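You operate a simulated robot arm through the tools that you are given. There is no shell and no other tool.

You are at the controls of a simulated robot arm. One attempt, no reset.

Task
Put things in order on the top of the dark bench. At the end: the orange cracked reflector stands where the grey hex key stood; the grey hex key from the top of the dark bench stands where the blue edge guard stood; the brown carton from the top of the dark bench is on the blue tray; the blue edge guard from the top of the dark bench stands where the brown carton stood; whatever was shut is shut again. Leave all else as you found it, and nothing knocked over.

The check looks at the end state, three seconds after you hand in, the way a careful person would. Anything else that was tipped, shoved, dropped, spilled or broken makes it a failure.

Robot
A 6-joint arm with a two-finger parallel gripper, fixed in place. Base frame: the origin is at the foot of the arm, x ahead of it, y to its left, z up; the work surface is at about z = 0. Readings come in mm, degrees, newtons and seconds.
With the tool pointing down near the work surface it reaches from about 140 to 580 mm from the base axis. Its first joint turns from -66.0 to 66.0 degrees. Payload 2.1 kg.
Tool frame: the origin (TCP) lies between the finger pads and is the grasp point; the fingertips stand 30 mm ahead of it; z points along the fingers, y is the line along which they close. The gripper opens to 94 mm. The fingers are 28 mm wide and 10 mm thick; the gripper's body (50 by 96 mm) begins 55 mm behind the TCP.
Orientation is that of the tool frame in the base frame, as a unit quaternion [w, x, y, z]. With the fingers straight down and closing along the base's y, the tool's x points along the base's -x, its y along +y and its z along -z.

Tools
- The arm moves only by the tool send_rows. Its arguments are lists of equal length, an entry for each row: "linear": the shift along the base's x, y, z in cm, a list of three; "delta_rot": the turn, a rotation vector about the base's x, y, z in degrees, a list of three; "claw": the closure in counts, from 0 (fully open) to 255 (shut). In form: {"linear": [[tx, ty, tz], ...], "delta_rot": [[rx, ry, rz], ...], "claw": [claw, ...]}. A call has 1 to 20 rows; each row is the pose to reach, as a shift and turn from the pose commanded when the call began. Rows are played at 5 a second. More than 50 mm and 8.6 degrees between two rows, or a gripper value outside its range, and nothing of the call is played. Where a pose cannot be reached the arm comes as near as it can. A force on the tool above 40 N (or 10 N above the force at the start of the call, whichever is more), or a blocked arm, ends the call early, and 0.2 s more pass. The fingers move at their own pace (about 72 mm/s each) and stop on an object; they squeeze with about 21 N. The grip force told is the motor's: it shows also when the fingers shut on nothing. Time passes only in rows, and 0.2 s behind the last, so rows that repeat a pose let the fingers close. It gives the time, the measured TCP pose, the force on the tool (base axes), the opening and the grip force at its end, in the units of the frame above (readings bear some noise), with the torque about the TCP (base axes, N m) and any sound that the robot's microphone picked up, and new pictures: "views" is both (left out), scene, wrist or none.
- Cameras (640 x 400 px; columns grow to the right, rows downward): "scene" is fixed at [35, -377, 474.9]; the picture's right is [0.88, -0.48, 0.00], its down [-0.28, -0.51, -0.82] and it looks along [0.39, 0.71, -0.58] (base axes); focal length 214 px, centre (320, 200). "wrist" rides on the gripper at [76, 14, -102] in the tool frame; the picture's right is [-0.18, 0.98, 0.00], its down [-0.75, -0.14, -0.64] and it looks along [-0.63, -0.12, 0.77] (tool axes); focal length 243 px, centre (320, 200). There is no depth. A picture from a camera that has moved, and an enlarged one, comes with that camera's place and axes in the base frame and with its lens. The place of the scene camera against the robot may be out by one fixed shift of up to 25 mm in any direction.
- close_up(camera, box): a new picture of the part [left, top, right, bottom] of that camera's present view, enlarged. It takes no simulated time.
- hand_in(): hands the job in; it is judged then, once.

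Nothing tells you positions but the pictures and the camera data. Unless the task says otherwise, let go and move clear before handing in.

The tools are called after "Call:" as a command line: name --argument value ..., lists and objects as JSON in quotes. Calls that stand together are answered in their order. send_rows: Moves the arm, as the interface text tells. Its arguments: {"type":"object","properties":{"linear":{"type":"array","items":{"type":"array","items":{"type":"number"}}},"delta_rot":{"type":"array","items":{"type":"array","items":{"type":"number"}}},"claw":{"type":"array","items":{"type":"number"}},"views":{"type":"string","enum":["both","scene","wrist","none"]}},"required":["linear","delta_rot","claw"]} The other tools are called the same way: close_up (camera, box) takes an enlarged picture of a part of a camera's view; hand_in () hands the job in.

At the start:

```text
time: 0.0
ee_pos: [337.6, 4.7, 389.9]
ee_rot: [0.0, 0.0, 1.0, 0.0]
ft_force: [0.9, -0.1, 0.2]
ft_torque: [0.02, 0.0, 0.01]
opening: 94.0
grasp_force: 0.0
```

scene: 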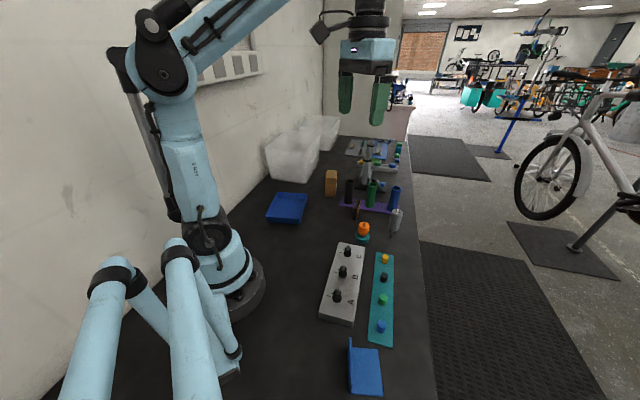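
wrist: 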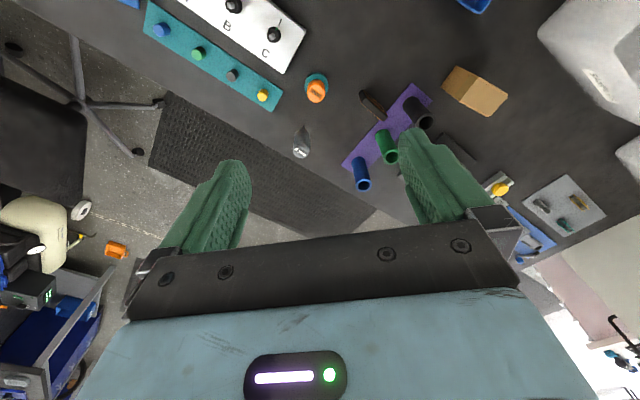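

I see a dark bench with several items: a blue tray, a brown carton, a purple rack with tubes, an orange-topped thing, a grey item, and a blue edge guard in front. I'll take enlarged pictures first to identify each one.

Call:
close_up --camera "scene" --box '[320, 130, 440, 250]'

Call:
close_up --camera "scene" --box '[300, 230, 420, 400]'

Call:
close_up --camera "scene" --box '[240, 100, 360, 240]'

Call:
close_up --camera "wrist" --box '[250, 40, 450, 200]'

Call:
close_up --camera "wrist" --box '[430, 100, 640, 280]'

```text
3.33 times, centred on (380, 190) of scene
camera zoom: at [35.0, -377.0, 474.9], right [0.88, -0.48, 0.0], down [-0.28, -0.51, -0.82], along [0.39, 0.71, -0.58], focal length 715 px, centre (120, 233)
```

zoom: 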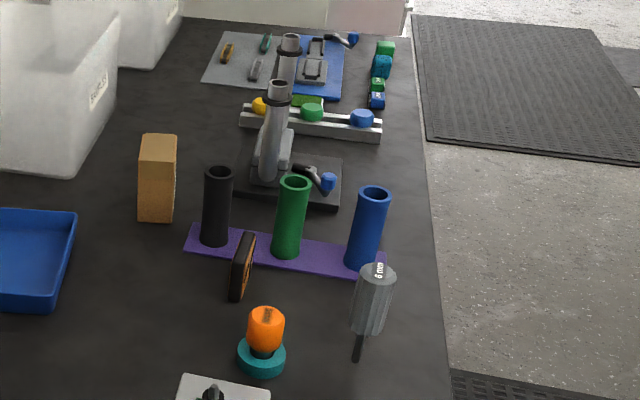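

```text
2.35 times, centred on (360, 315) of scene
camera zoom: at [35.0, -377.0, 474.9], right [0.88, -0.48, 0.0], down [-0.28, -0.51, -0.82], along [0.39, 0.71, -0.58], focal length 505 px, centre (226, -71)
```

zoom: 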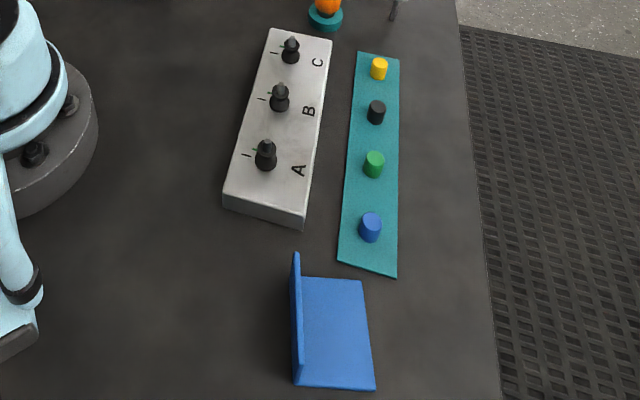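

```text
2.86 times, centred on (300, 170) of scene
camera zoom: at [35.0, -377.0, 474.9], right [0.88, -0.48, 0.0], down [-0.28, -0.51, -0.82], along [0.39, 0.71, -0.58], focal length 613 px, centre (377, 286)
```

zoom: 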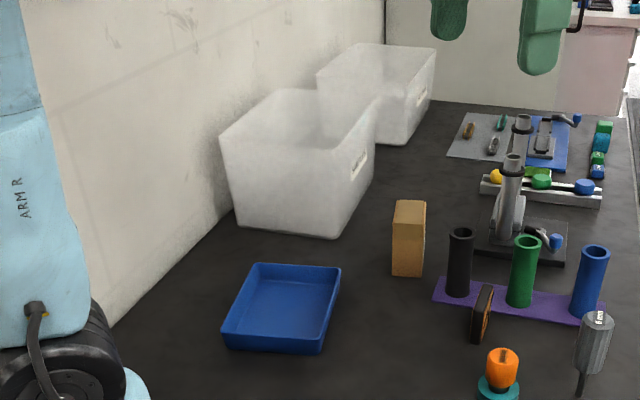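

```text
2.50 times, centred on (350, 120) of wrist
camera zoom: at [259.9, 19.2, 493.1], right [0.18, 0.98, 0.0], down [0.75, -0.14, 0.64], along [0.63, -0.12, -0.77], focal length 606 px, centre (245, 400)
```

zoom: 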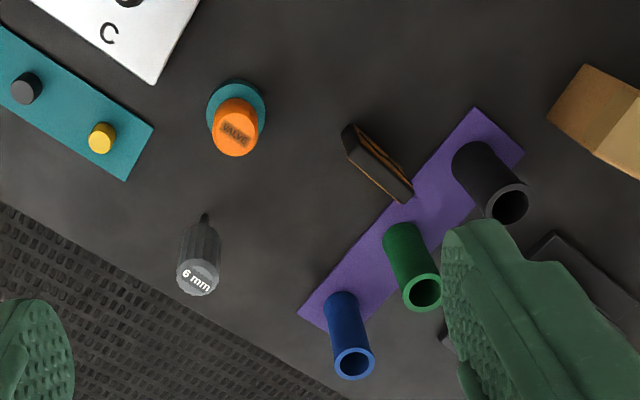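

```text
2.22 times, centred on (535, 190) of wrist
camera zoom: at [259.9, 19.2, 493.1], right [0.18, 0.98, 0.0], down [0.75, -0.14, 0.64], along [0.63, -0.12, -0.77], focal length 539 px, centre (-158, 222)
```

zoom: 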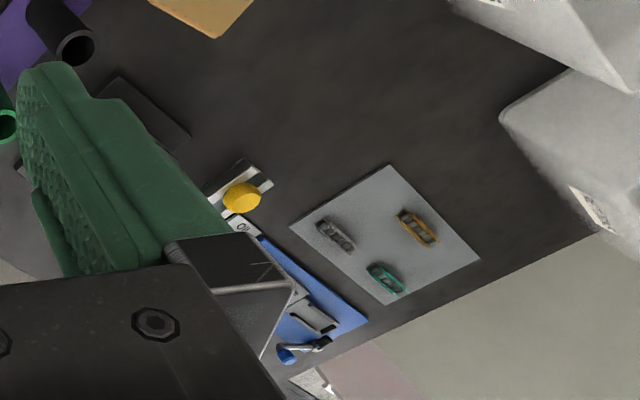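

Call:
close_up --camera "scene" --box '[350, 190, 400, 222]'

Call:
close_up --camera "scene" --box '[375, 200, 425, 245]'

Call:
close_up --camera "scene" --box '[340, 130, 420, 190]'

Call:
close_up --camera "scene" --box '[255, 105, 345, 185]'

Call:
close_up --camera "wrist" --box '[340, 70, 420, 140]'

Call:
close_up --camera "wrist" --box '[280, 60, 340, 170]'

Call:
close_up --camera "wrist" --box '[430, 50, 530, 130]'

```text
12.50 times, centred on (375, 206) of scene
camera zoom: at [35.0, -377.0, 474.9], right [0.88, -0.48, 0.0], down [-0.28, -0.51, -0.82], along [0.39, 0.71, -0.58], focal length 2681 px, centre (-368, 125)
```

zoom: 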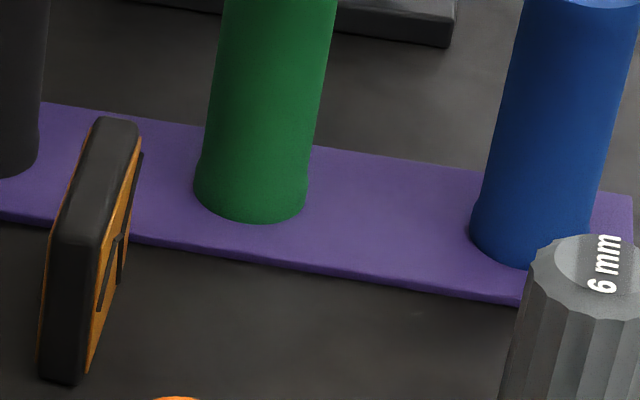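

```text
8.89 times, centred on (400, 222) of scene
camera zoom: at [35.0, -377.0, 474.9], right [0.88, -0.48, 0.0], down [-0.28, -0.51, -0.82], along [0.39, 0.71, -0.58], focal length 1906 px, centre (-391, 0)
```

zoom: 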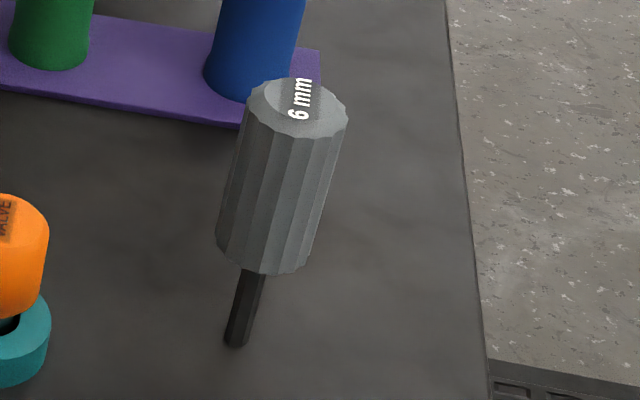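

```text
6.67 times, centred on (380, 160) of scene
camera zoom: at [35.0, -377.0, 474.9], right [0.88, -0.48, 0.0], down [-0.28, -0.51, -0.82], along [0.39, 0.71, -0.58], focal length 1430 px, centre (-80, 467)
```

zoom: 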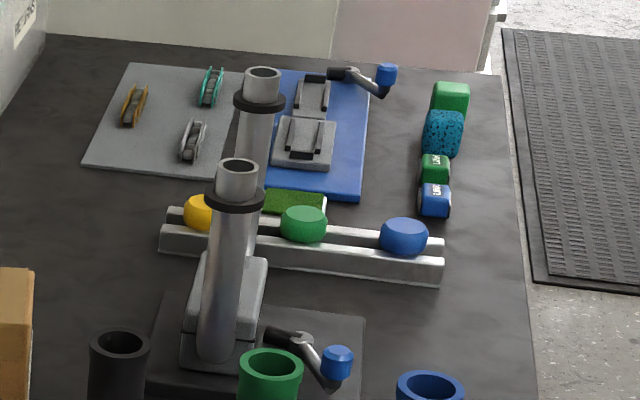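

```text
5.00 times, centred on (300, 145) of scene
camera zoom: at [35.0, -377.0, 474.9], right [0.88, -0.48, 0.0], down [-0.28, -0.51, -0.82], along [0.39, 0.71, -0.58], focal length 1072 px, centre (420, 475)
```

zoom: 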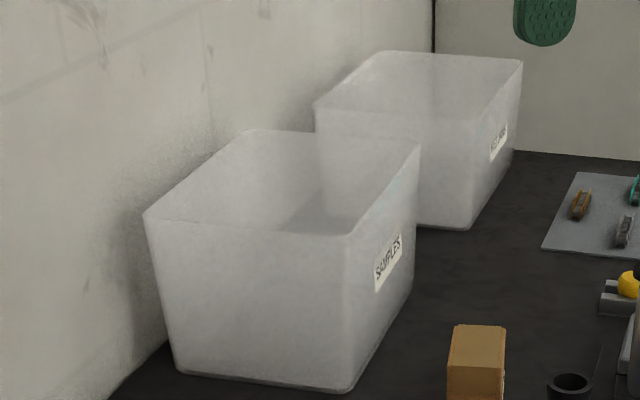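

```text
5.71 times, centred on (380, 105) of wrist
camera zoom: at [259.9, 19.2, 493.1], right [0.18, 0.98, 0.0], down [0.75, -0.14, 0.64], along [0.63, -0.12, -0.77], focal length 1386 px, centre (-23, 743)
```

zoom: 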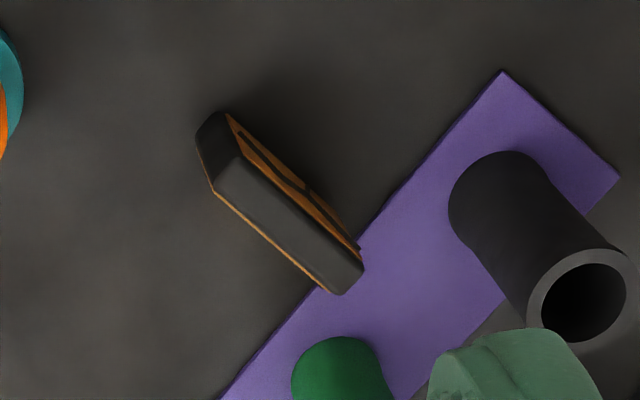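

```text
3.64 times, centred on (310, 115) of wrist
camera zoom: at [259.9, 19.2, 493.1], right [0.18, 0.98, 0.0], down [0.75, -0.14, 0.64], along [0.63, -0.12, -0.77], focal length 882 px, centre (356, 509)
```

zoom: 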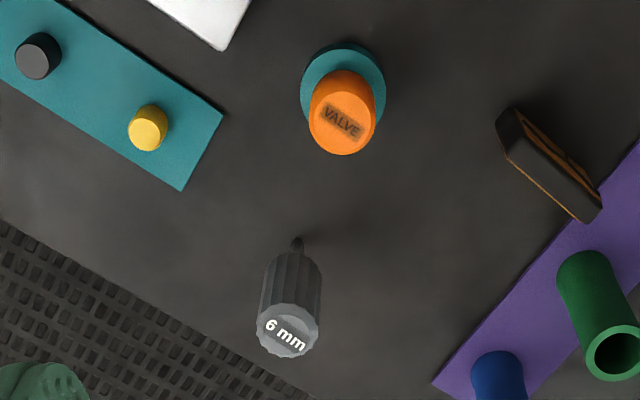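

```text
5.00 times, centred on (480, 90) of wrist
camera zoom: at [259.9, 19.2, 493.1], right [0.18, 0.98, 0.0], down [0.75, -0.14, 0.64], along [0.63, -0.12, -0.77], focal length 1213 px, centre (-480, 750)
```

zoom: 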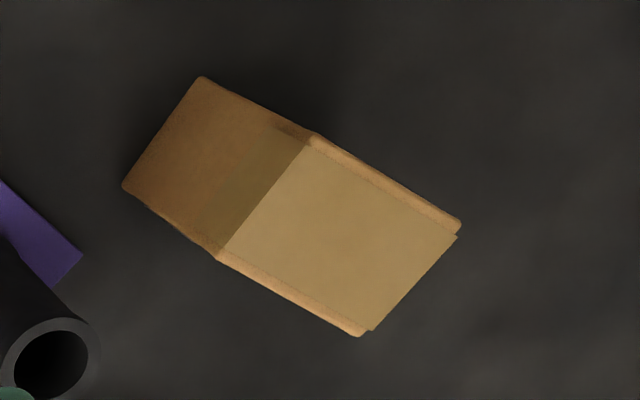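

The brown carton stands near (433, 254) mm, the blue tray near (237, 234), the cracked reflector near (432, 87), the hex key near (459, -54), and the edge guard near (180, -278). I'll move the carton first because that frees the chain of spots, so I'm going above it for a better look.

Call:
send_rows --linear '[[1.2, 3.1, -1.0], [2.4, 6.2, -2.5], [3.6, 9.3, -4.5], [4.8, 12.4, -6.5], [6.0, 15.5, -8.5], [7.2, 18.6, -10.5], [8.4, 21.8, -12.5], [9.54, 24.93, -14.0], [9.54, 24.93, -14.0]]' --delta_rot '[[0, 0, 6.8], [0, 0, 13.6], [0, 0, 20.4], [0, 0, 27.2], [0, 0, 34.0], [0, 0, 40.8], [0, 0, 47.6], [0, 0, 54.4], [0, 0, 54.4]]' --claw '[0, 0, 0, 0, 0, 0, 0, 0, 0]'

```text
time: 2.0
ee_pos: [431.7, 253.8, 249.7]
ee_rot: [-0.001, -0.458, 0.889, 0.0]
ft_force: [-0.7, -0.6, -1.2]
ft_torque: [0.0, 0.0, -0.04]
opening: 94.1
grasp_force: 0.0
camera wrist: at [374.4, 199.8, 352.7], right [-0.69, 0.72, 0.0], down [0.55, 0.53, 0.64], along [0.46, 0.45, -0.77], focal length 243 px, centre (320, 200)
```

scene: 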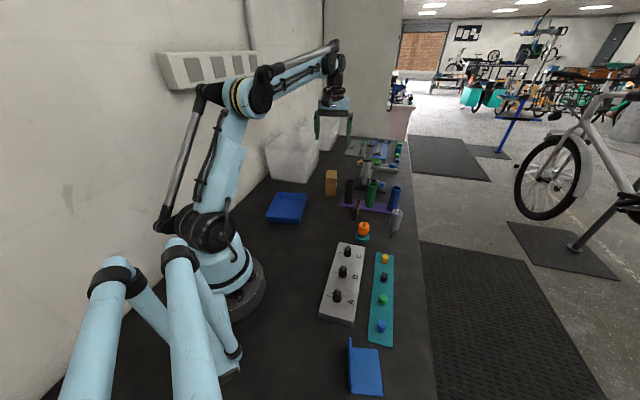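
wrist: 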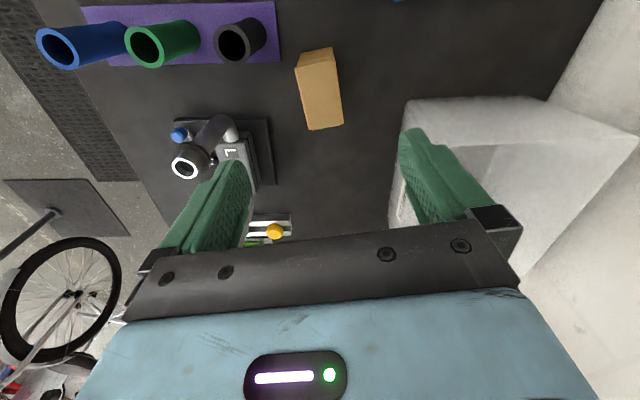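

Call:
close_up --camera "wrist" --box '[270, 30, 390, 140]'

```text
3.64 times, centred on (330, 85) of wrist
camera zoom: at [374.4, 199.8, 352.7], right [-0.69, 0.72, 0.0], down [0.55, 0.53, 0.64], along [0.46, 0.45, -0.77], focal length 882 px, centre (284, 618)
```

zoom: 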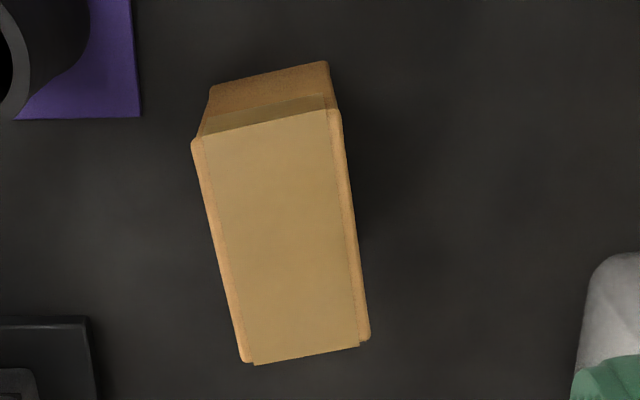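

The carton measures about 41 x 67 x 75 mm, centred near (434.5, 260), and it lines up with the gripper's current yaw. I'll lower the open gripper around it and check before closing.

Call:
send_rows --linear '[[0.15, 0.6, -4], [0.15, 0.6, -8], [0.15, 0.6, -12], [0.15, 0.6, -16], [0.15, 0.6, -18.5], [0.15, 0.6, -20.2], [0.15, 0.6, -20.2]]' --delta_rot '[[0, 0, 0], [0, 0, 0], [0, 0, 0], [0, 0, 0], [0, 0, 0], [0, 0, 0], [0, 0, 0]]' --claw '[0, 0, 0, 0, 0, 0, 0]'

```text
time: 3.6
ee_pos: [432.1, 262.2, 48.6]
ee_rot: [0.0, -0.457, 0.89, 0.001]
ft_force: [-0.6, 0.3, 0.2]
ft_torque: [0.02, 0.0, 0.02]
opening: 94.0
grasp_force: 0.1
camera wrist: at [375.4, 208.5, 151.1], right [-0.69, 0.72, 0.0], down [0.55, 0.53, 0.64], along [0.46, 0.44, -0.77], focal length 243 px, centre (320, 200)
```

scene: 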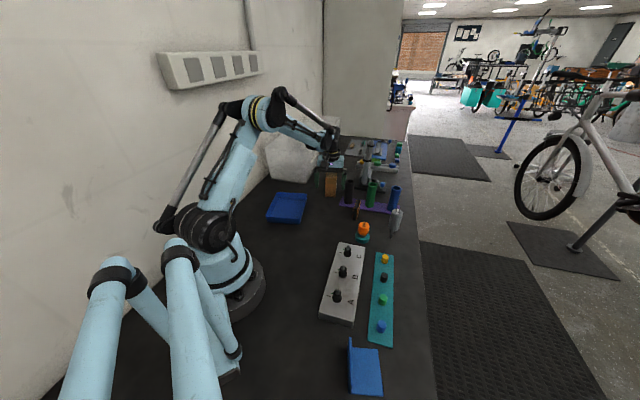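
wrist: 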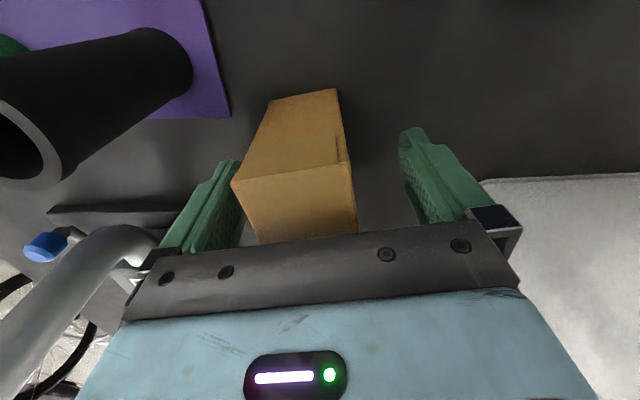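

The carton sits about 5 mm toward the left finger. I'll centre on it, then close and wait for the fingers to settle.

Call:
send_rows --linear '[[0.4, -0.3, 0], [0.4, -0.3, 0], [0.4, -0.3, 0], [0.4, -0.3, 0], [0.4, -0.3, 0], [0.4, -0.3, 0]]' --delta_rot '[[0, 0, 0], [0, 0, 0], [0, 0, 0], [0, 0, 0], [0, 0, 0], [0, 0, 0]]' --claw '[0, 0, 255, 255, 255, 255]'

```text
time: 5.0
ee_pos: [436.9, 258.8, 48.7]
ee_rot: [0.0, -0.457, 0.89, 0.0]
ft_force: [-0.3, -0.2, -0.5]
ft_torque: [-0.01, 0.01, 0.0]
opening: 46.2
grasp_force: 20.4
camera wrist: at [379.8, 205.3, 151.4], right [-0.69, 0.72, 0.0], down [0.55, 0.53, 0.64], along [0.46, 0.44, -0.77], focal length 243 px, centre (320, 200)
```

scene: 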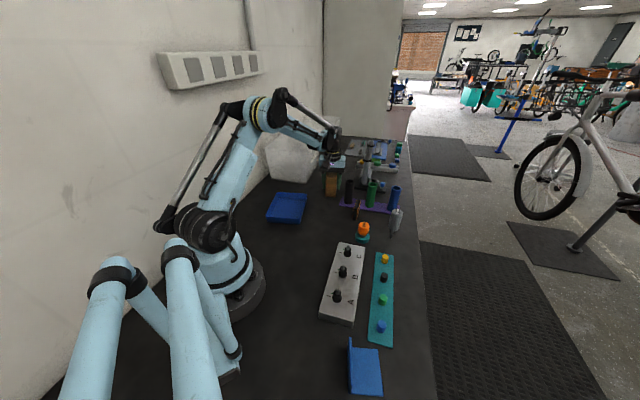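
wrist: 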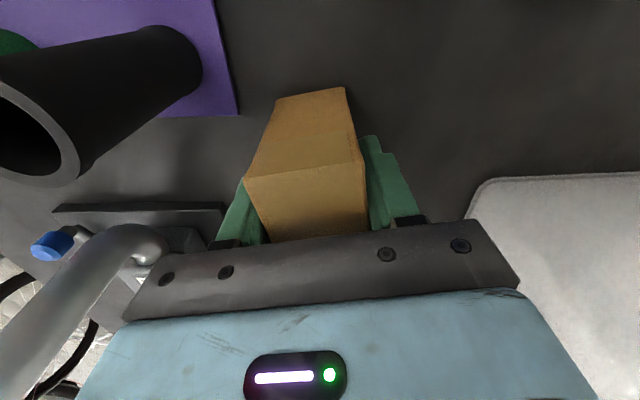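

The carton is gripped at a 46 mm opening with a firm hold. I'll lift it straight up to clear everything.

Call:
send_rows --linear '[[0, 0, 1], [0, 0, 3], [0, 0, 6], [0, 0, 9.5], [0, 0, 13], [0, 0, 16], [0, 0, 16]]' --delta_rot '[[0, 0, 0], [0, 0, 0], [0, 0, 0], [0, 0, 0], [0, 0, 0], [0, 0, 0], [0, 0, 0]]' --claw '[255, 255, 255, 255, 255, 255, 255]'

```text
time: 6.6
ee_pos: [438.7, 255.9, 208.2]
ee_rot: [0.0, -0.457, 0.89, 0.0]
ft_force: [0.3, -0.5, -1.1]
ft_torque: [0.0, 0.0, -0.04]
opening: 46.1
grasp_force: 21.3
camera wrist: at [381.4, 202.7, 311.0], right [-0.69, 0.72, 0.0], down [0.55, 0.53, 0.64], along [0.46, 0.44, -0.77], focal length 243 px, centre (320, 200)
```

scene: 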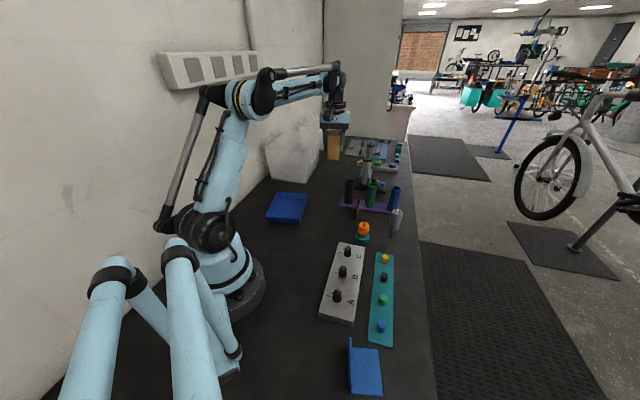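
wrist: 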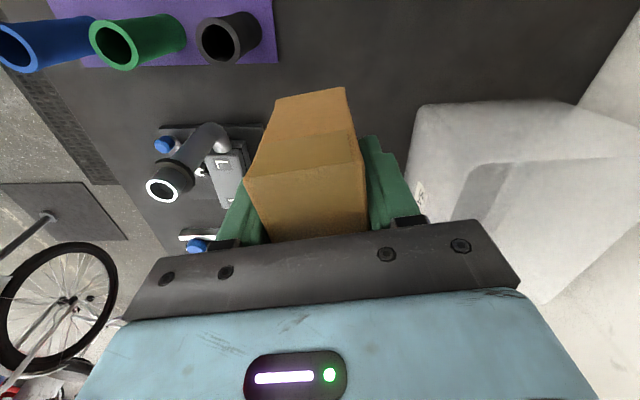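

Call:
close_up --camera "scene" --box '[255, 180, 319, 232]'

```text
7.69 times, centred on (287, 206) of scene
camera zoom: at [35.0, -377.0, 474.9], right [0.88, -0.48, 0.0], down [-0.28, -0.51, -0.82], along [0.39, 0.71, -0.58], focal length 1650 px, centre (574, 154)
```

zoom: 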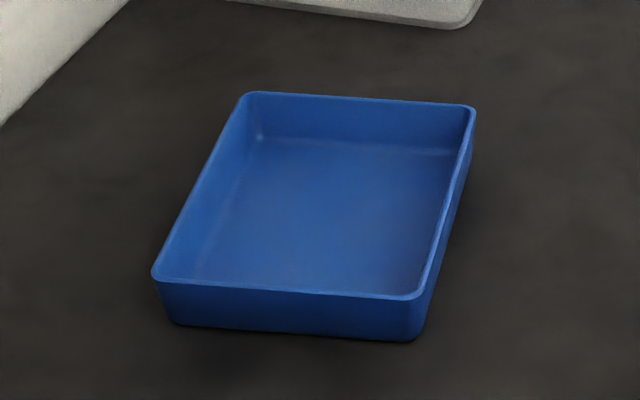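

The carton is held well and the tray's long axis is about parallel to it. The tray's centre is near (233, 220), so I'll carry the carton over it high up and look.

Call:
send_rows --linear '[[-3.0, -0.6, 0], [-6.5, -1.3, 0], [-10.0, -2.0, 0], [-13.5, -2.7, 0], [-17.0, -3.4, 0], [-19.5, -3.8, 0], [-20.7, -4.0, 0], [-20.7, -4.0, 0]]' --delta_rot '[[0, 0, 0], [0, 0, 0], [0, 0, 0], [0, 0, 0], [0, 0, 0], [0, 0, 0], [0, 0, 0], [0, 0, 0]]' --claw '[255, 255, 255, 255, 255, 255, 255, 255]'

```text
time: 8.4
ee_pos: [230.2, 215.6, 208.0]
ee_rot: [0.0, -0.457, 0.889, 0.0]
ft_force: [1.3, -0.4, -1.8]
ft_torque: [-0.01, -0.01, 0.05]
opening: 46.1
grasp_force: 21.4
camera wrist: at [172.8, 162.1, 310.5], right [-0.69, 0.72, 0.0], down [0.55, 0.53, 0.64], along [0.46, 0.44, -0.77], focal length 243 px, centre (320, 200)
```

scene: 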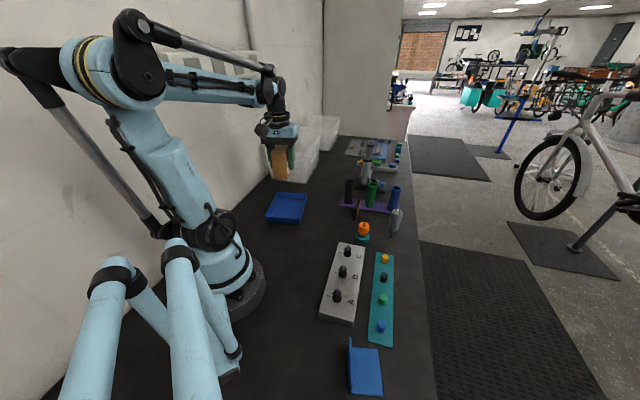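
wrist: 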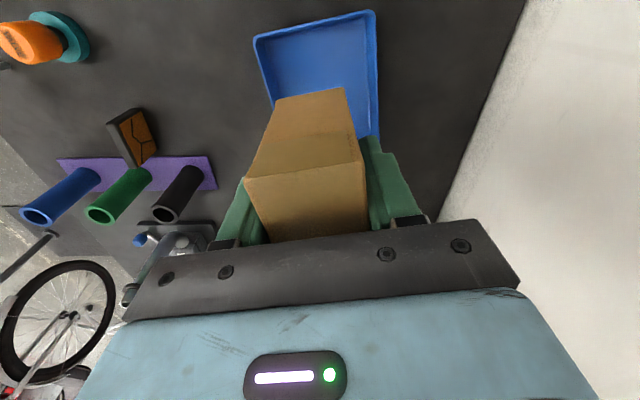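

The tray rim lines up with the gripper, and its centre lies about 9 mm farther along than my carton. I'll shift over and lower the carton most of the way.

Call:
send_rows --linear '[[0.36, 0.85, -2], [0.36, 0.85, -5.5], [0.36, 0.85, -9], [0.36, 0.85, -12], [0.36, 0.85, -14], [0.36, 0.85, -15], [0.36, 0.85, -15]]' --delta_rot '[[0, 0, 0], [0, 0, 0], [0, 0, 0], [0, 0, 0], [0, 0, 0], [0, 0, 0], [0, 0, 0]]' --claw '[255, 255, 255, 255, 255, 255, 255]'

Call:
close_up --camera "scene" --box '[235, 140, 335, 240]'

```text
time: 10.0
ee_pos: [237.2, 227.1, 59.1]
ee_rot: [0.001, -0.457, 0.889, 0.0]
ft_force: [0.3, 0.7, -2.2]
ft_torque: [0.02, 0.01, 0.04]
opening: 46.0
grasp_force: 20.9
camera wrist: at [178.7, 173.5, 160.8], right [-0.69, 0.72, 0.0], down [0.55, 0.53, 0.64], along [0.46, 0.44, -0.77], focal length 243 px, centre (320, 200)
```

scene: 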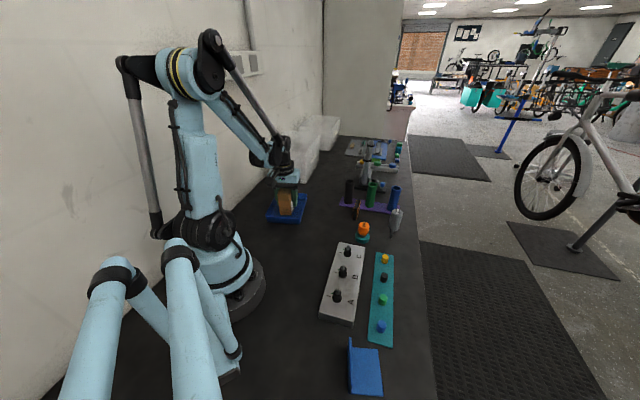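
wrist: 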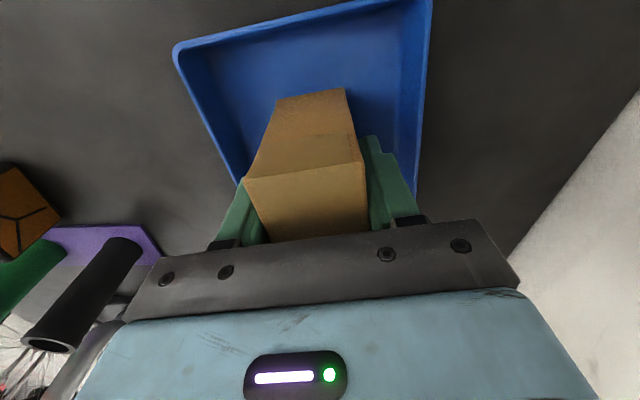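

```text
4.00 times, centred on (285, 190) of scene
camera zoom: at [35.0, -377.0, 474.9], right [0.88, -0.48, 0.0], down [-0.28, -0.51, -0.82], along [0.39, 0.71, -0.58], focal length 858 px, centre (460, 240)
```

zoom: 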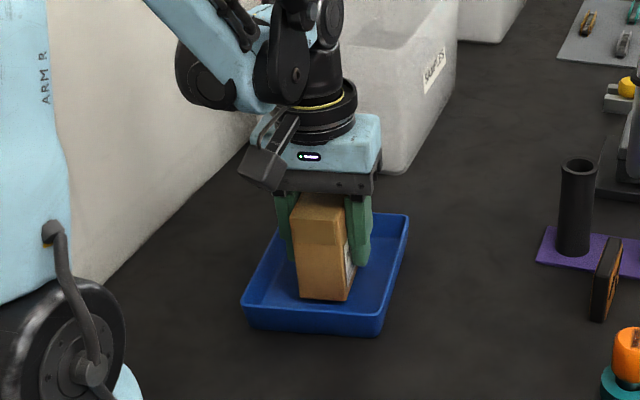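

The carton hangs inside the tray with clear margins. I'll lower it gently onto the floor, watching the force.

Call:
send_rows --linear '[[0, 0, -0.2], [0, 0, -0.35], [0, 0, -0.5], [0, 0, -0.5]]' --delta_rot '[[0, 0, 0], [0, 0, 0], [0, 0, 0], [0, 0, 0]]' --claw '[255, 255, 255, 255]' --views "none"

```text
time: 11.0
ee_pos: [235.8, 226.4, 53.9]
ee_rot: [0.0, -0.457, 0.889, -0.001]
ft_force: [0.4, -0.1, -2.0]
ft_torque: [0.0, -0.03, -0.02]
opening: 46.2
grasp_force: 20.8
```

Call:
send_rows --linear '[[0, 0, -0.1], [0, 0, -0.2], [0, 0, -0.2]]' --delta_rot '[[0, 0, 0], [0, 0, 0], [0, 0, 0]]' --claw '[255, 255, 255]' --views "none"

```text
time: 11.8
ee_pos: [234.2, 227.2, 51.2]
ee_rot: [0.0, -0.457, 0.889, 0.001]
ft_force: [-3.4, -2.9, 22.2]
ft_torque: [-0.01, 0.06, 0.0]
opening: 46.2
grasp_force: 21.3
```

The carton touches the tray floor. I'll ease off slightly, then open the fingers only partway to keep clear of the rim.

Call:
send_rows --linear '[[0, 0, 0.12], [0, 0, 0.12], [0, 0, 0.12], [0, 0, 0.12], [0, 0, 0.12]]' --delta_rot '[[0, 0, 0], [0, 0, 0], [0, 0, 0], [0, 0, 0], [0, 0, 0]]' --claw '[255, 100, 80, 76, 76]'

```text
time: 13.0
ee_pos: [235.1, 225.9, 53.2]
ee_rot: [0.0, -0.457, 0.889, -0.001]
ft_force: [-1.1, 0.1, -0.3]
ft_torque: [0.0, 0.0, 0.01]
opening: 65.9
grasp_force: 0.0
camera wrist: at [178.2, 172.0, 155.2], right [-0.69, 0.72, 0.0], down [0.55, 0.53, 0.64], along [0.46, 0.44, -0.77], focal length 243 px, centre (320, 200)
```

scene: 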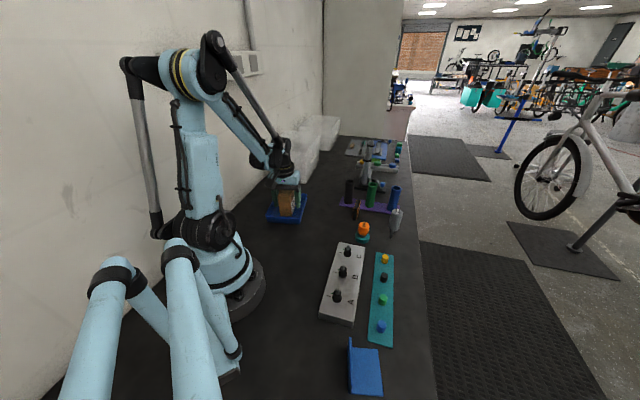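
wrist: 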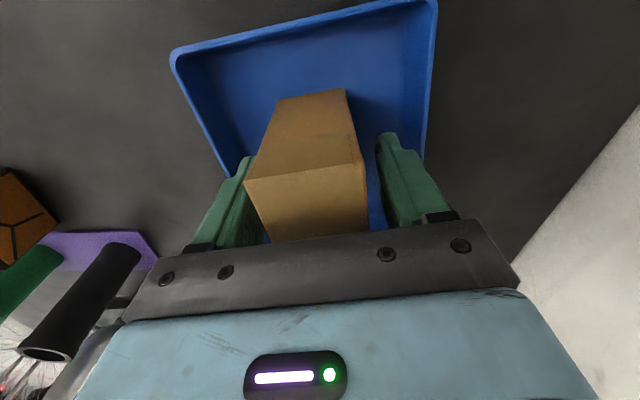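

The carton is standing free in the tray. I'll rise straight up, swing around to the edge guard, and look down on it.

Call:
send_rows --linear '[[0, 0, 4], [0, 0, 8], [0, 0, 12], [0, 0, 16], [0, 0, 19.8], [2.51, -2.89, 19.8], [4.67, -6.05, 19.8], [6.43, -9.46, 19.8], [7.8, -13.04, 19.8], [8.73, -16.77, 19.8], [9.22, -20.58, 19.8], [9.26, -24.43, 19.8], [8.85, -28.27, 19.8], [7.99, -32.02, 19.8], [6.7, -35.67, 19.8], [4.98, -39.13, 19.8], [2.87, -42.37, 19.8], [0.39, -45.35, 19.8], [-2.42, -48.02, 19.8], [-5.53, -50.34, 19.8]]' --delta_rot '[[0, 0, 0], [0, 0, 0], [0, 0, 0], [0, 0, 0], [0, 0, 0], [0, 0, -7.43], [0, 0, -14.86], [0, 0, -22.28], [0, 0, -29.71], [0, 0, -37.13], [0, 0, -44.56], [0, 0, -51.99], [0, 0, -59.41], [0, 0, -66.84], [0, 0, -74.27], [0, 0, -81.69], [0, 0, -89.12], [0, 0, -96.55], [0, 0, -103.97], [0, 0, -111.4]]' --claw '[76, 76, 76, 76, 0, 0, 0, 0, 0, 0, 0, 0, 0, 0, 0, 0, 0, 0, 0, 0]'

Call:
close_up --camera "wrist" --box '[240, 0, 400, 150]'

Call:
close_up --camera "scene" --box '[245, 150, 345, 240]'

```text
time: 17.2
ee_pos: [180.6, -280.7, 254.9]
ee_rot: [-0.001, 0.478, 0.878, 0.0]
ft_force: [-0.1, -1.6, -0.3]
ft_torque: [0.01, 0.0, 0.01]
opening: 93.8
grasp_force: 0.1
camera wrist: at [148.4, -208.0, 357.3], right [0.93, 0.38, 0.0], down [0.29, -0.71, 0.64], along [0.24, -0.59, -0.77], focal length 243 px, centre (320, 200)
```

scene: 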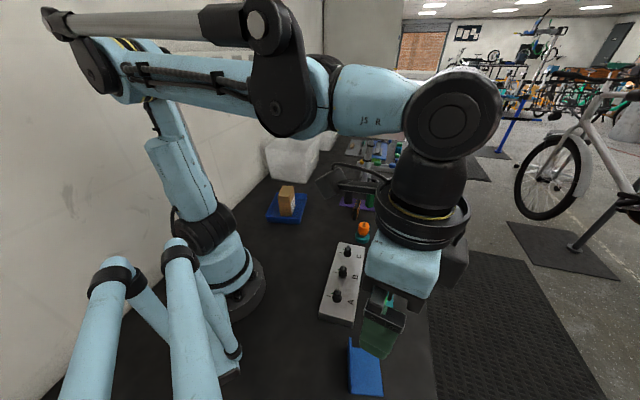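
wrist: 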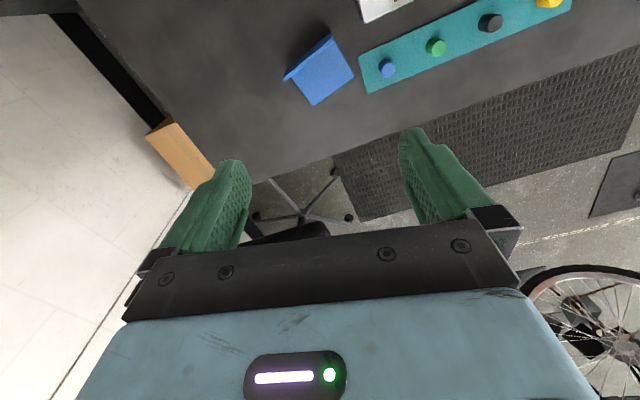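

```text
2.67 times, centred on (320, 75) of wrist
camera zoom: at [148.4, -208.0, 357.3], right [0.93, 0.38, 0.0], down [0.29, -0.71, 0.64], along [0.24, -0.59, -0.77], focal length 647 px, centre (320, 533)
```

zoom: 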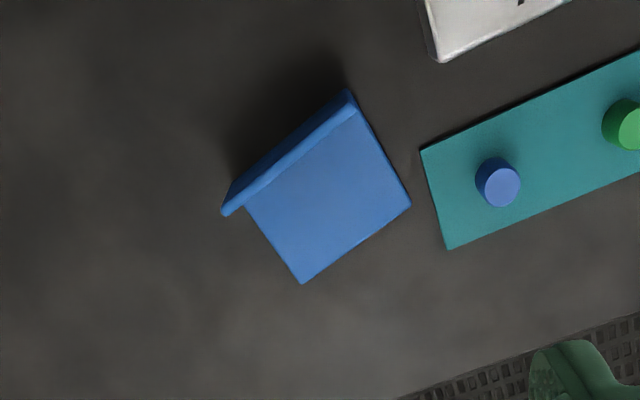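

```text
4.44 times, centred on (295, 195) of scene
camera zoom: at [35.0, -377.0, 474.9], right [0.88, -0.48, 0.0], down [-0.28, -0.51, -0.82], along [0.39, 0.71, -0.58], focal length 953 px, centre (431, 222)
```

zoom: 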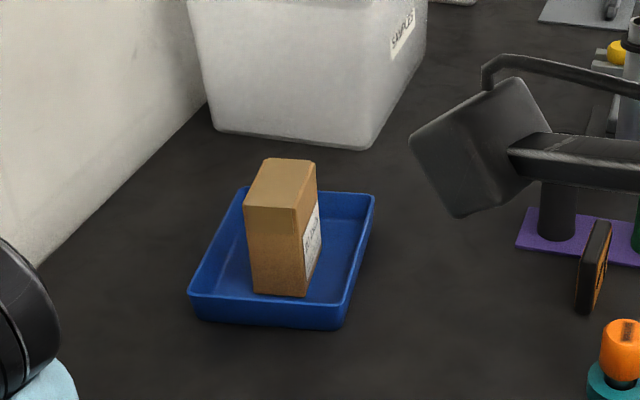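

Call:
close_up --camera "wrist" --box '[275, 25, 365, 110]'

Call:
close_up --camera "scene" --box '[335, 325, 395, 400]'

```text
4.71 times, centred on (320, 68) of wrist
camera zoom: at [148.4, -208.0, 357.3], right [0.93, 0.38, 0.0], down [0.29, -0.71, 0.64], along [0.24, -0.59, -0.77], focal length 1142 px, centre (320, 824)
```

zoom: 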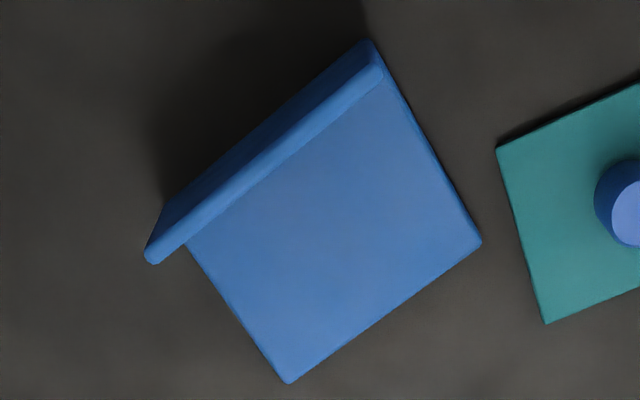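

```text
5.33 times, centred on (365, 362) of scene
camera zoom: at [35.0, -377.0, 474.9], right [0.88, -0.48, 0.0], down [-0.28, -0.51, -0.82], along [0.39, 0.71, -0.58], focal length 1144 px, centre (80, -667)
```

zoom: 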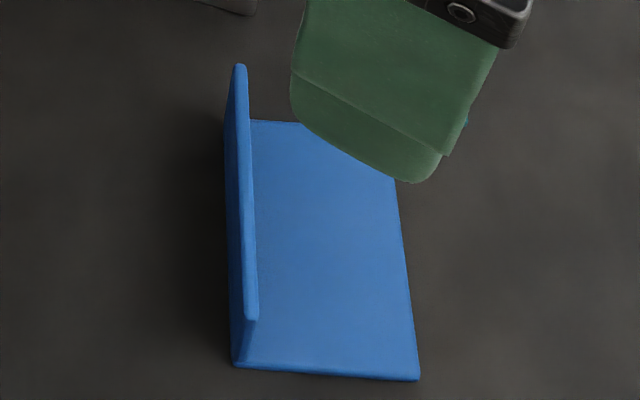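

The guard is an L with a 68 mm long wall about 48 mm tall; its footprint centre is near (178, -278) and the wall middle near (155, -263). I'll turn the gripper so it can take the wall across its thickness, at an angle that also suits the carton's spot.

Call:
send_rows --linear '[[-0.16, 0.1, -0.5], [-0.33, 0.2, -1.0], [-0.5, 0.3, -1.5], [-0.66, 0.4, -2.0], [-0.83, 0.49, -2.5], [-1.0, 0.58, -3.0], [-1.16, 0.68, -3.5], [-1.32, 0.78, -4.0], [-1.5, 0.88, -4.5], [-1.65, 0.98, -5.0], [-1.82, 1.07, -5.5], [-2.0, 1.17, -6.0], [-2.15, 1.27, -6.5], [-2.31, 1.36, -7.0], [-2.48, 1.46, -8.0], [-2.48, 1.46, -8.0], [-2.48, 1.46, -8.0]]' --delta_rot '[[0, 0, 7.58], [0, 0, 15.16], [0, 0, 22.74], [0, 0, 30.32], [0, 0, 37.9], [0, 0, 45.48], [0, 0, 53.06], [0, 0, 60.64], [0, 0, 68.22], [0, 0, 75.8], [0, 0, 83.38], [0, 0, 90.96], [0, 0, 98.54], [0, 0, 106.12], [0, 0, 113.7], [0, 0, 113.7], [0, 0, 113.7]]' --claw '[0, 0, 0, 0, 0, 0, 0, 0, 0, 0, 0, 0, 0, 0, 0, 0, 0]'

Call:
close_up --camera "wrist" --box '[220, 0, 420, 200]'

```text
time: 20.8
ee_pos: [154.9, -263.5, 171.7]
ee_rot: [0.0, -0.476, 0.88, 0.0]
ft_force: [0.0, -0.3, -0.1]
ft_torque: [-0.01, 0.02, -0.01]
opening: 94.1
grasp_force: 0.1
camera wrist: at [100.4, -318.7, 273.6], right [-0.72, 0.69, 0.0], down [0.53, 0.55, 0.64], along [0.44, 0.46, -0.77], focal length 243 px, centre (320, 200)
```

scene: 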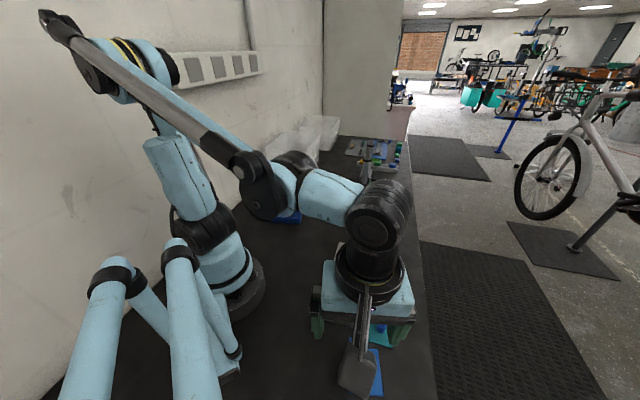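
wrist: 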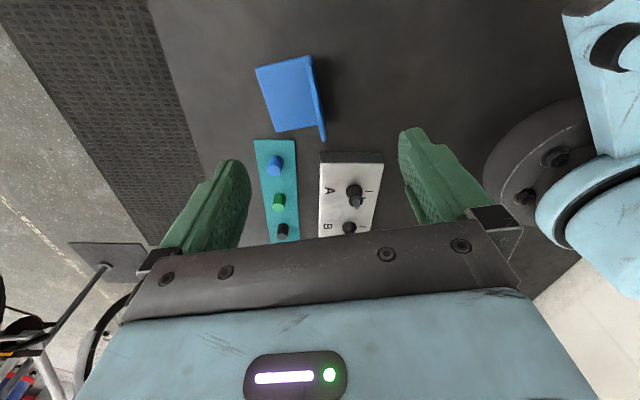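

```text
2.00 times, centred on (320, 100) of wrist
camera zoom: at [100.4, -318.7, 273.6], right [-0.72, 0.69, 0.0], down [0.53, 0.55, 0.64], along [0.44, 0.46, -0.77], focal length 485 px, centre (320, 400)
```

zoom: 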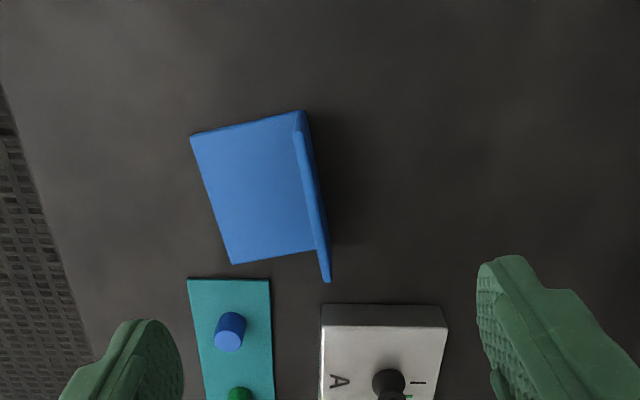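

The turn worked and the wall lies right along the finger gap's centreline. I'll narrow the opening and go down around the wall, stopping with the fingertips above the plate.

Call:
send_rows --linear '[[0, 0, -2], [0, 0, -5], [0, 0, -8], [0, 0, -10.5], [0, 0, -12], [0, 0, -12.6], [0, 0, -12.6]]' --delta_rot '[[0, 0, 0], [0, 0, 0], [0, 0, 0], [0, 0, 0], [0, 0, 0], [0, 0, 0], [0, 0, 0]]' --claw '[92, 92, 92, 92, 92, 92, 92]'

Call:
close_up --camera "scene" --box '[300, 300, 420, 400]'

Call:
close_up --camera "wrist" --box '[170, 60, 470, 260]'

```text
time: 22.4
ee_pos: [156.8, -261.6, 42.9]
ee_rot: [0.0, -0.474, 0.88, -0.001]
ft_force: [-0.1, 0.7, 0.0]
ft_torque: [-0.01, 0.02, 0.0]
opening: 60.2
grasp_force: 0.0
camera wrist: at [100.8, -318.0, 146.3], right [-0.72, 0.69, 0.0], down [0.53, 0.55, 0.64], along [0.45, 0.46, -0.77], focal length 243 px, centre (320, 200)
```

scene: 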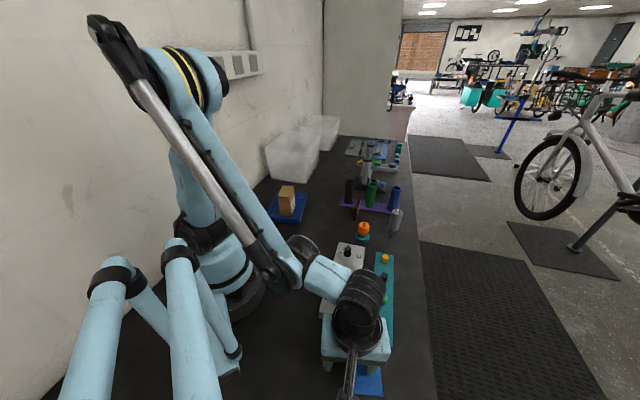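
wrist: 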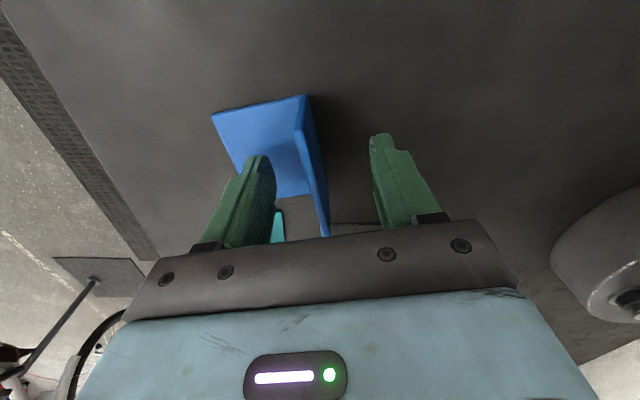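

```text
4.00 times, centred on (360, 350) of scene
camera zoom: at [35.0, -377.0, 474.9], right [0.88, -0.48, 0.0], down [-0.28, -0.51, -0.82], along [0.39, 0.71, -0.58], focal length 858 px, centre (160, -400)
```

zoom: 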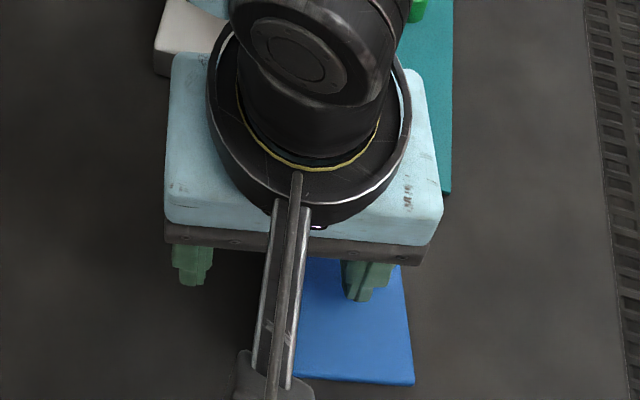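

```text
2.00 times, centred on (320, 160) of wrist
camera zoom: at [100.8, -318.0, 146.3], right [-0.72, 0.69, 0.0], down [0.53, 0.55, 0.64], along [0.45, 0.46, -0.77], focal length 485 px, centre (320, 280)
```

zoom: 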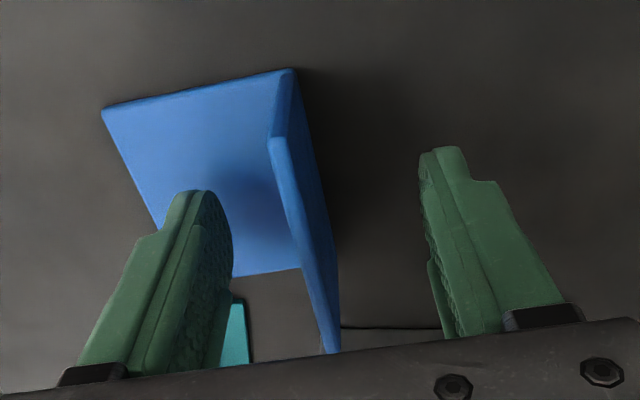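

The wall is centred between the fingers with the tips a safe height above the plate. Closing now.

Call:
send_rows --linear '[[0, 0, -0.2], [0, 0, -0.2], [0, 0, -0.2], [0, 0, -0.2], [0, 0, -0.2]]' --delta_rot '[[0, 0, 0], [0, 0, 0], [0, 0, 0], [0, 0, 0], [0, 0, 0]]' --claw '[92, 255, 255, 255, 255]'

Call:
close_up --camera "wrist" --box '[170, 60, 470, 260]'

```text
time: 23.6
ee_pos: [154.9, -262.0, 41.9]
ee_rot: [0.0, -0.475, 0.88, 0.0]
ft_force: [0.0, 0.4, 0.1]
ft_torque: [0.03, -0.02, 0.0]
opening: 8.5
grasp_force: 21.5
camera wrist: at [100.9, -317.9, 144.6], right [-0.72, 0.69, 0.0], down [0.53, 0.55, 0.64], along [0.45, 0.46, -0.77], focal length 243 px, centre (320, 200)
```

scene: 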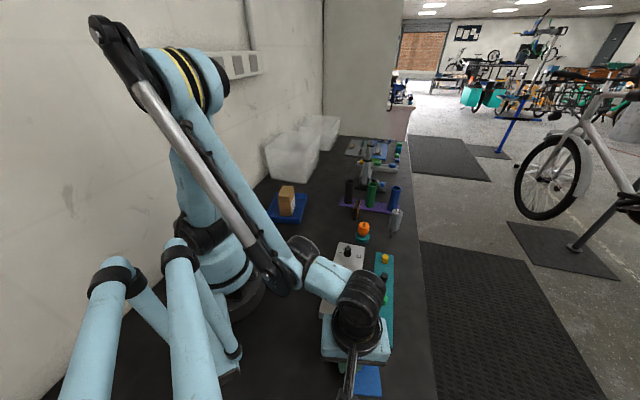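
wrist: 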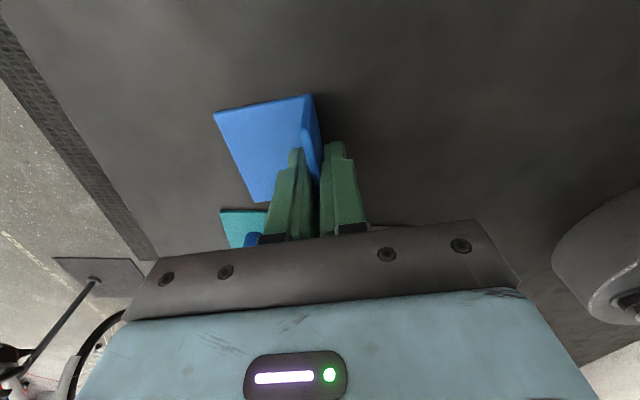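

```text
2.00 times, centred on (320, 160) of wrist
camera zoom: at [100.9, -317.9, 144.6], right [-0.72, 0.69, 0.0], down [0.53, 0.55, 0.64], along [0.45, 0.46, -0.77], focal length 485 px, centre (320, 280)
```

zoom: 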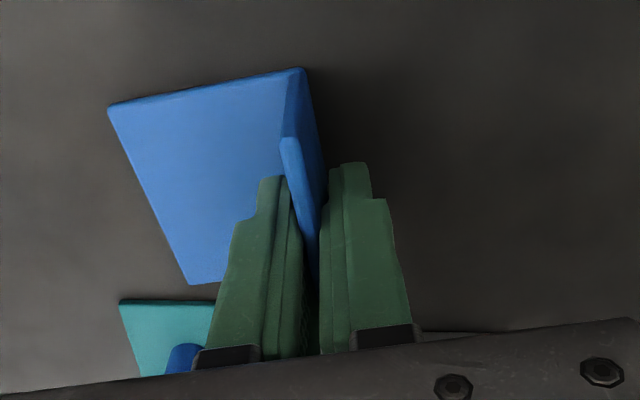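

The wall is clamped at 8.5 mm. I'll lift the guard slowly and check it hangs level.

Call:
send_rows --linear '[[0, 0, 0.5], [0, 0, 1.5], [0, 0, 3], [0, 0, 5], [0, 0, 8], [0, 0, 11], [0, 0, 14], [0, 0, 17], [0, 0, 19], [0, 0, 19]]' --delta_rot '[[0, 0, 0], [0, 0, 0], [0, 0, 0], [0, 0, 0], [0, 0, 0], [0, 0, 0], [0, 0, 0], [0, 0, 0], [0, 0, 0], [0, 0, 0]]' --claw '[255, 255, 255, 255, 255, 255, 255, 255, 255, 255]'

Call:
close_up --camera "wrist" --box '[170, 60, 470, 260]'

Call:
close_up --camera "scene" --box '[300, 250, 440, 400]'

```text
time: 25.8
ee_pos: [155.8, -261.7, 234.0]
ee_rot: [0.0, -0.475, 0.88, -0.001]
ft_force: [-0.8, -0.3, -0.5]
ft_torque: [0.0, -0.01, 0.0]
opening: 8.5
grasp_force: 21.2
camera wrist: at [100.7, -318.2, 335.3], right [-0.72, 0.69, 0.0], down [0.53, 0.55, 0.64], along [0.45, 0.46, -0.77], focal length 243 px, centre (320, 200)
```

scene: 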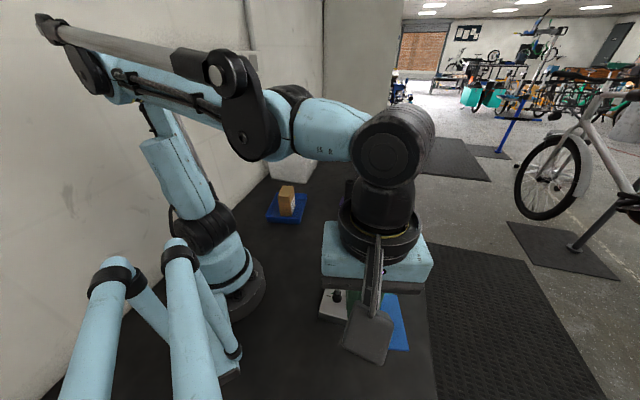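
wrist: 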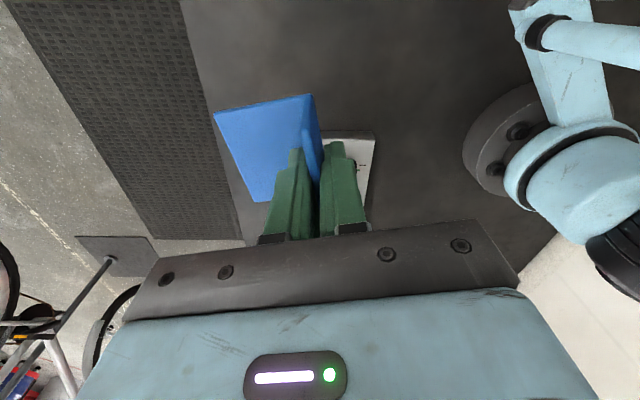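

```text
2.00 times, centred on (320, 160) of wrist
camera zoom: at [100.7, -318.2, 335.3], right [-0.72, 0.69, 0.0], down [0.53, 0.55, 0.64], along [0.45, 0.46, -0.77], focal length 485 px, centre (320, 280)
```

zoom: 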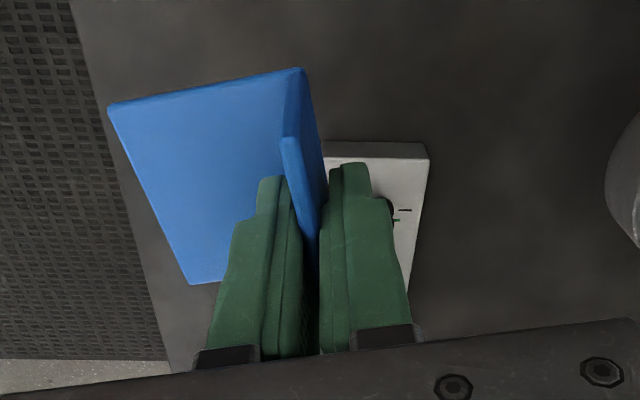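

```text
2.67 times, centred on (370, 325) of scene
camera zoom: at [35.0, -377.0, 474.9], right [0.88, -0.48, 0.0], down [-0.28, -0.51, -0.82], along [0.39, 0.71, -0.58], focal length 572 px, centre (187, -133)
```

zoom: 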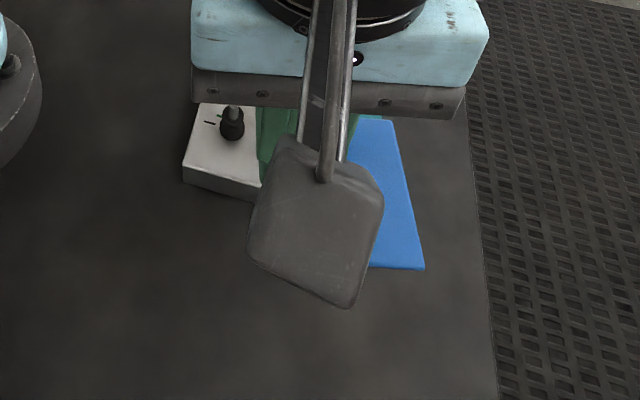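

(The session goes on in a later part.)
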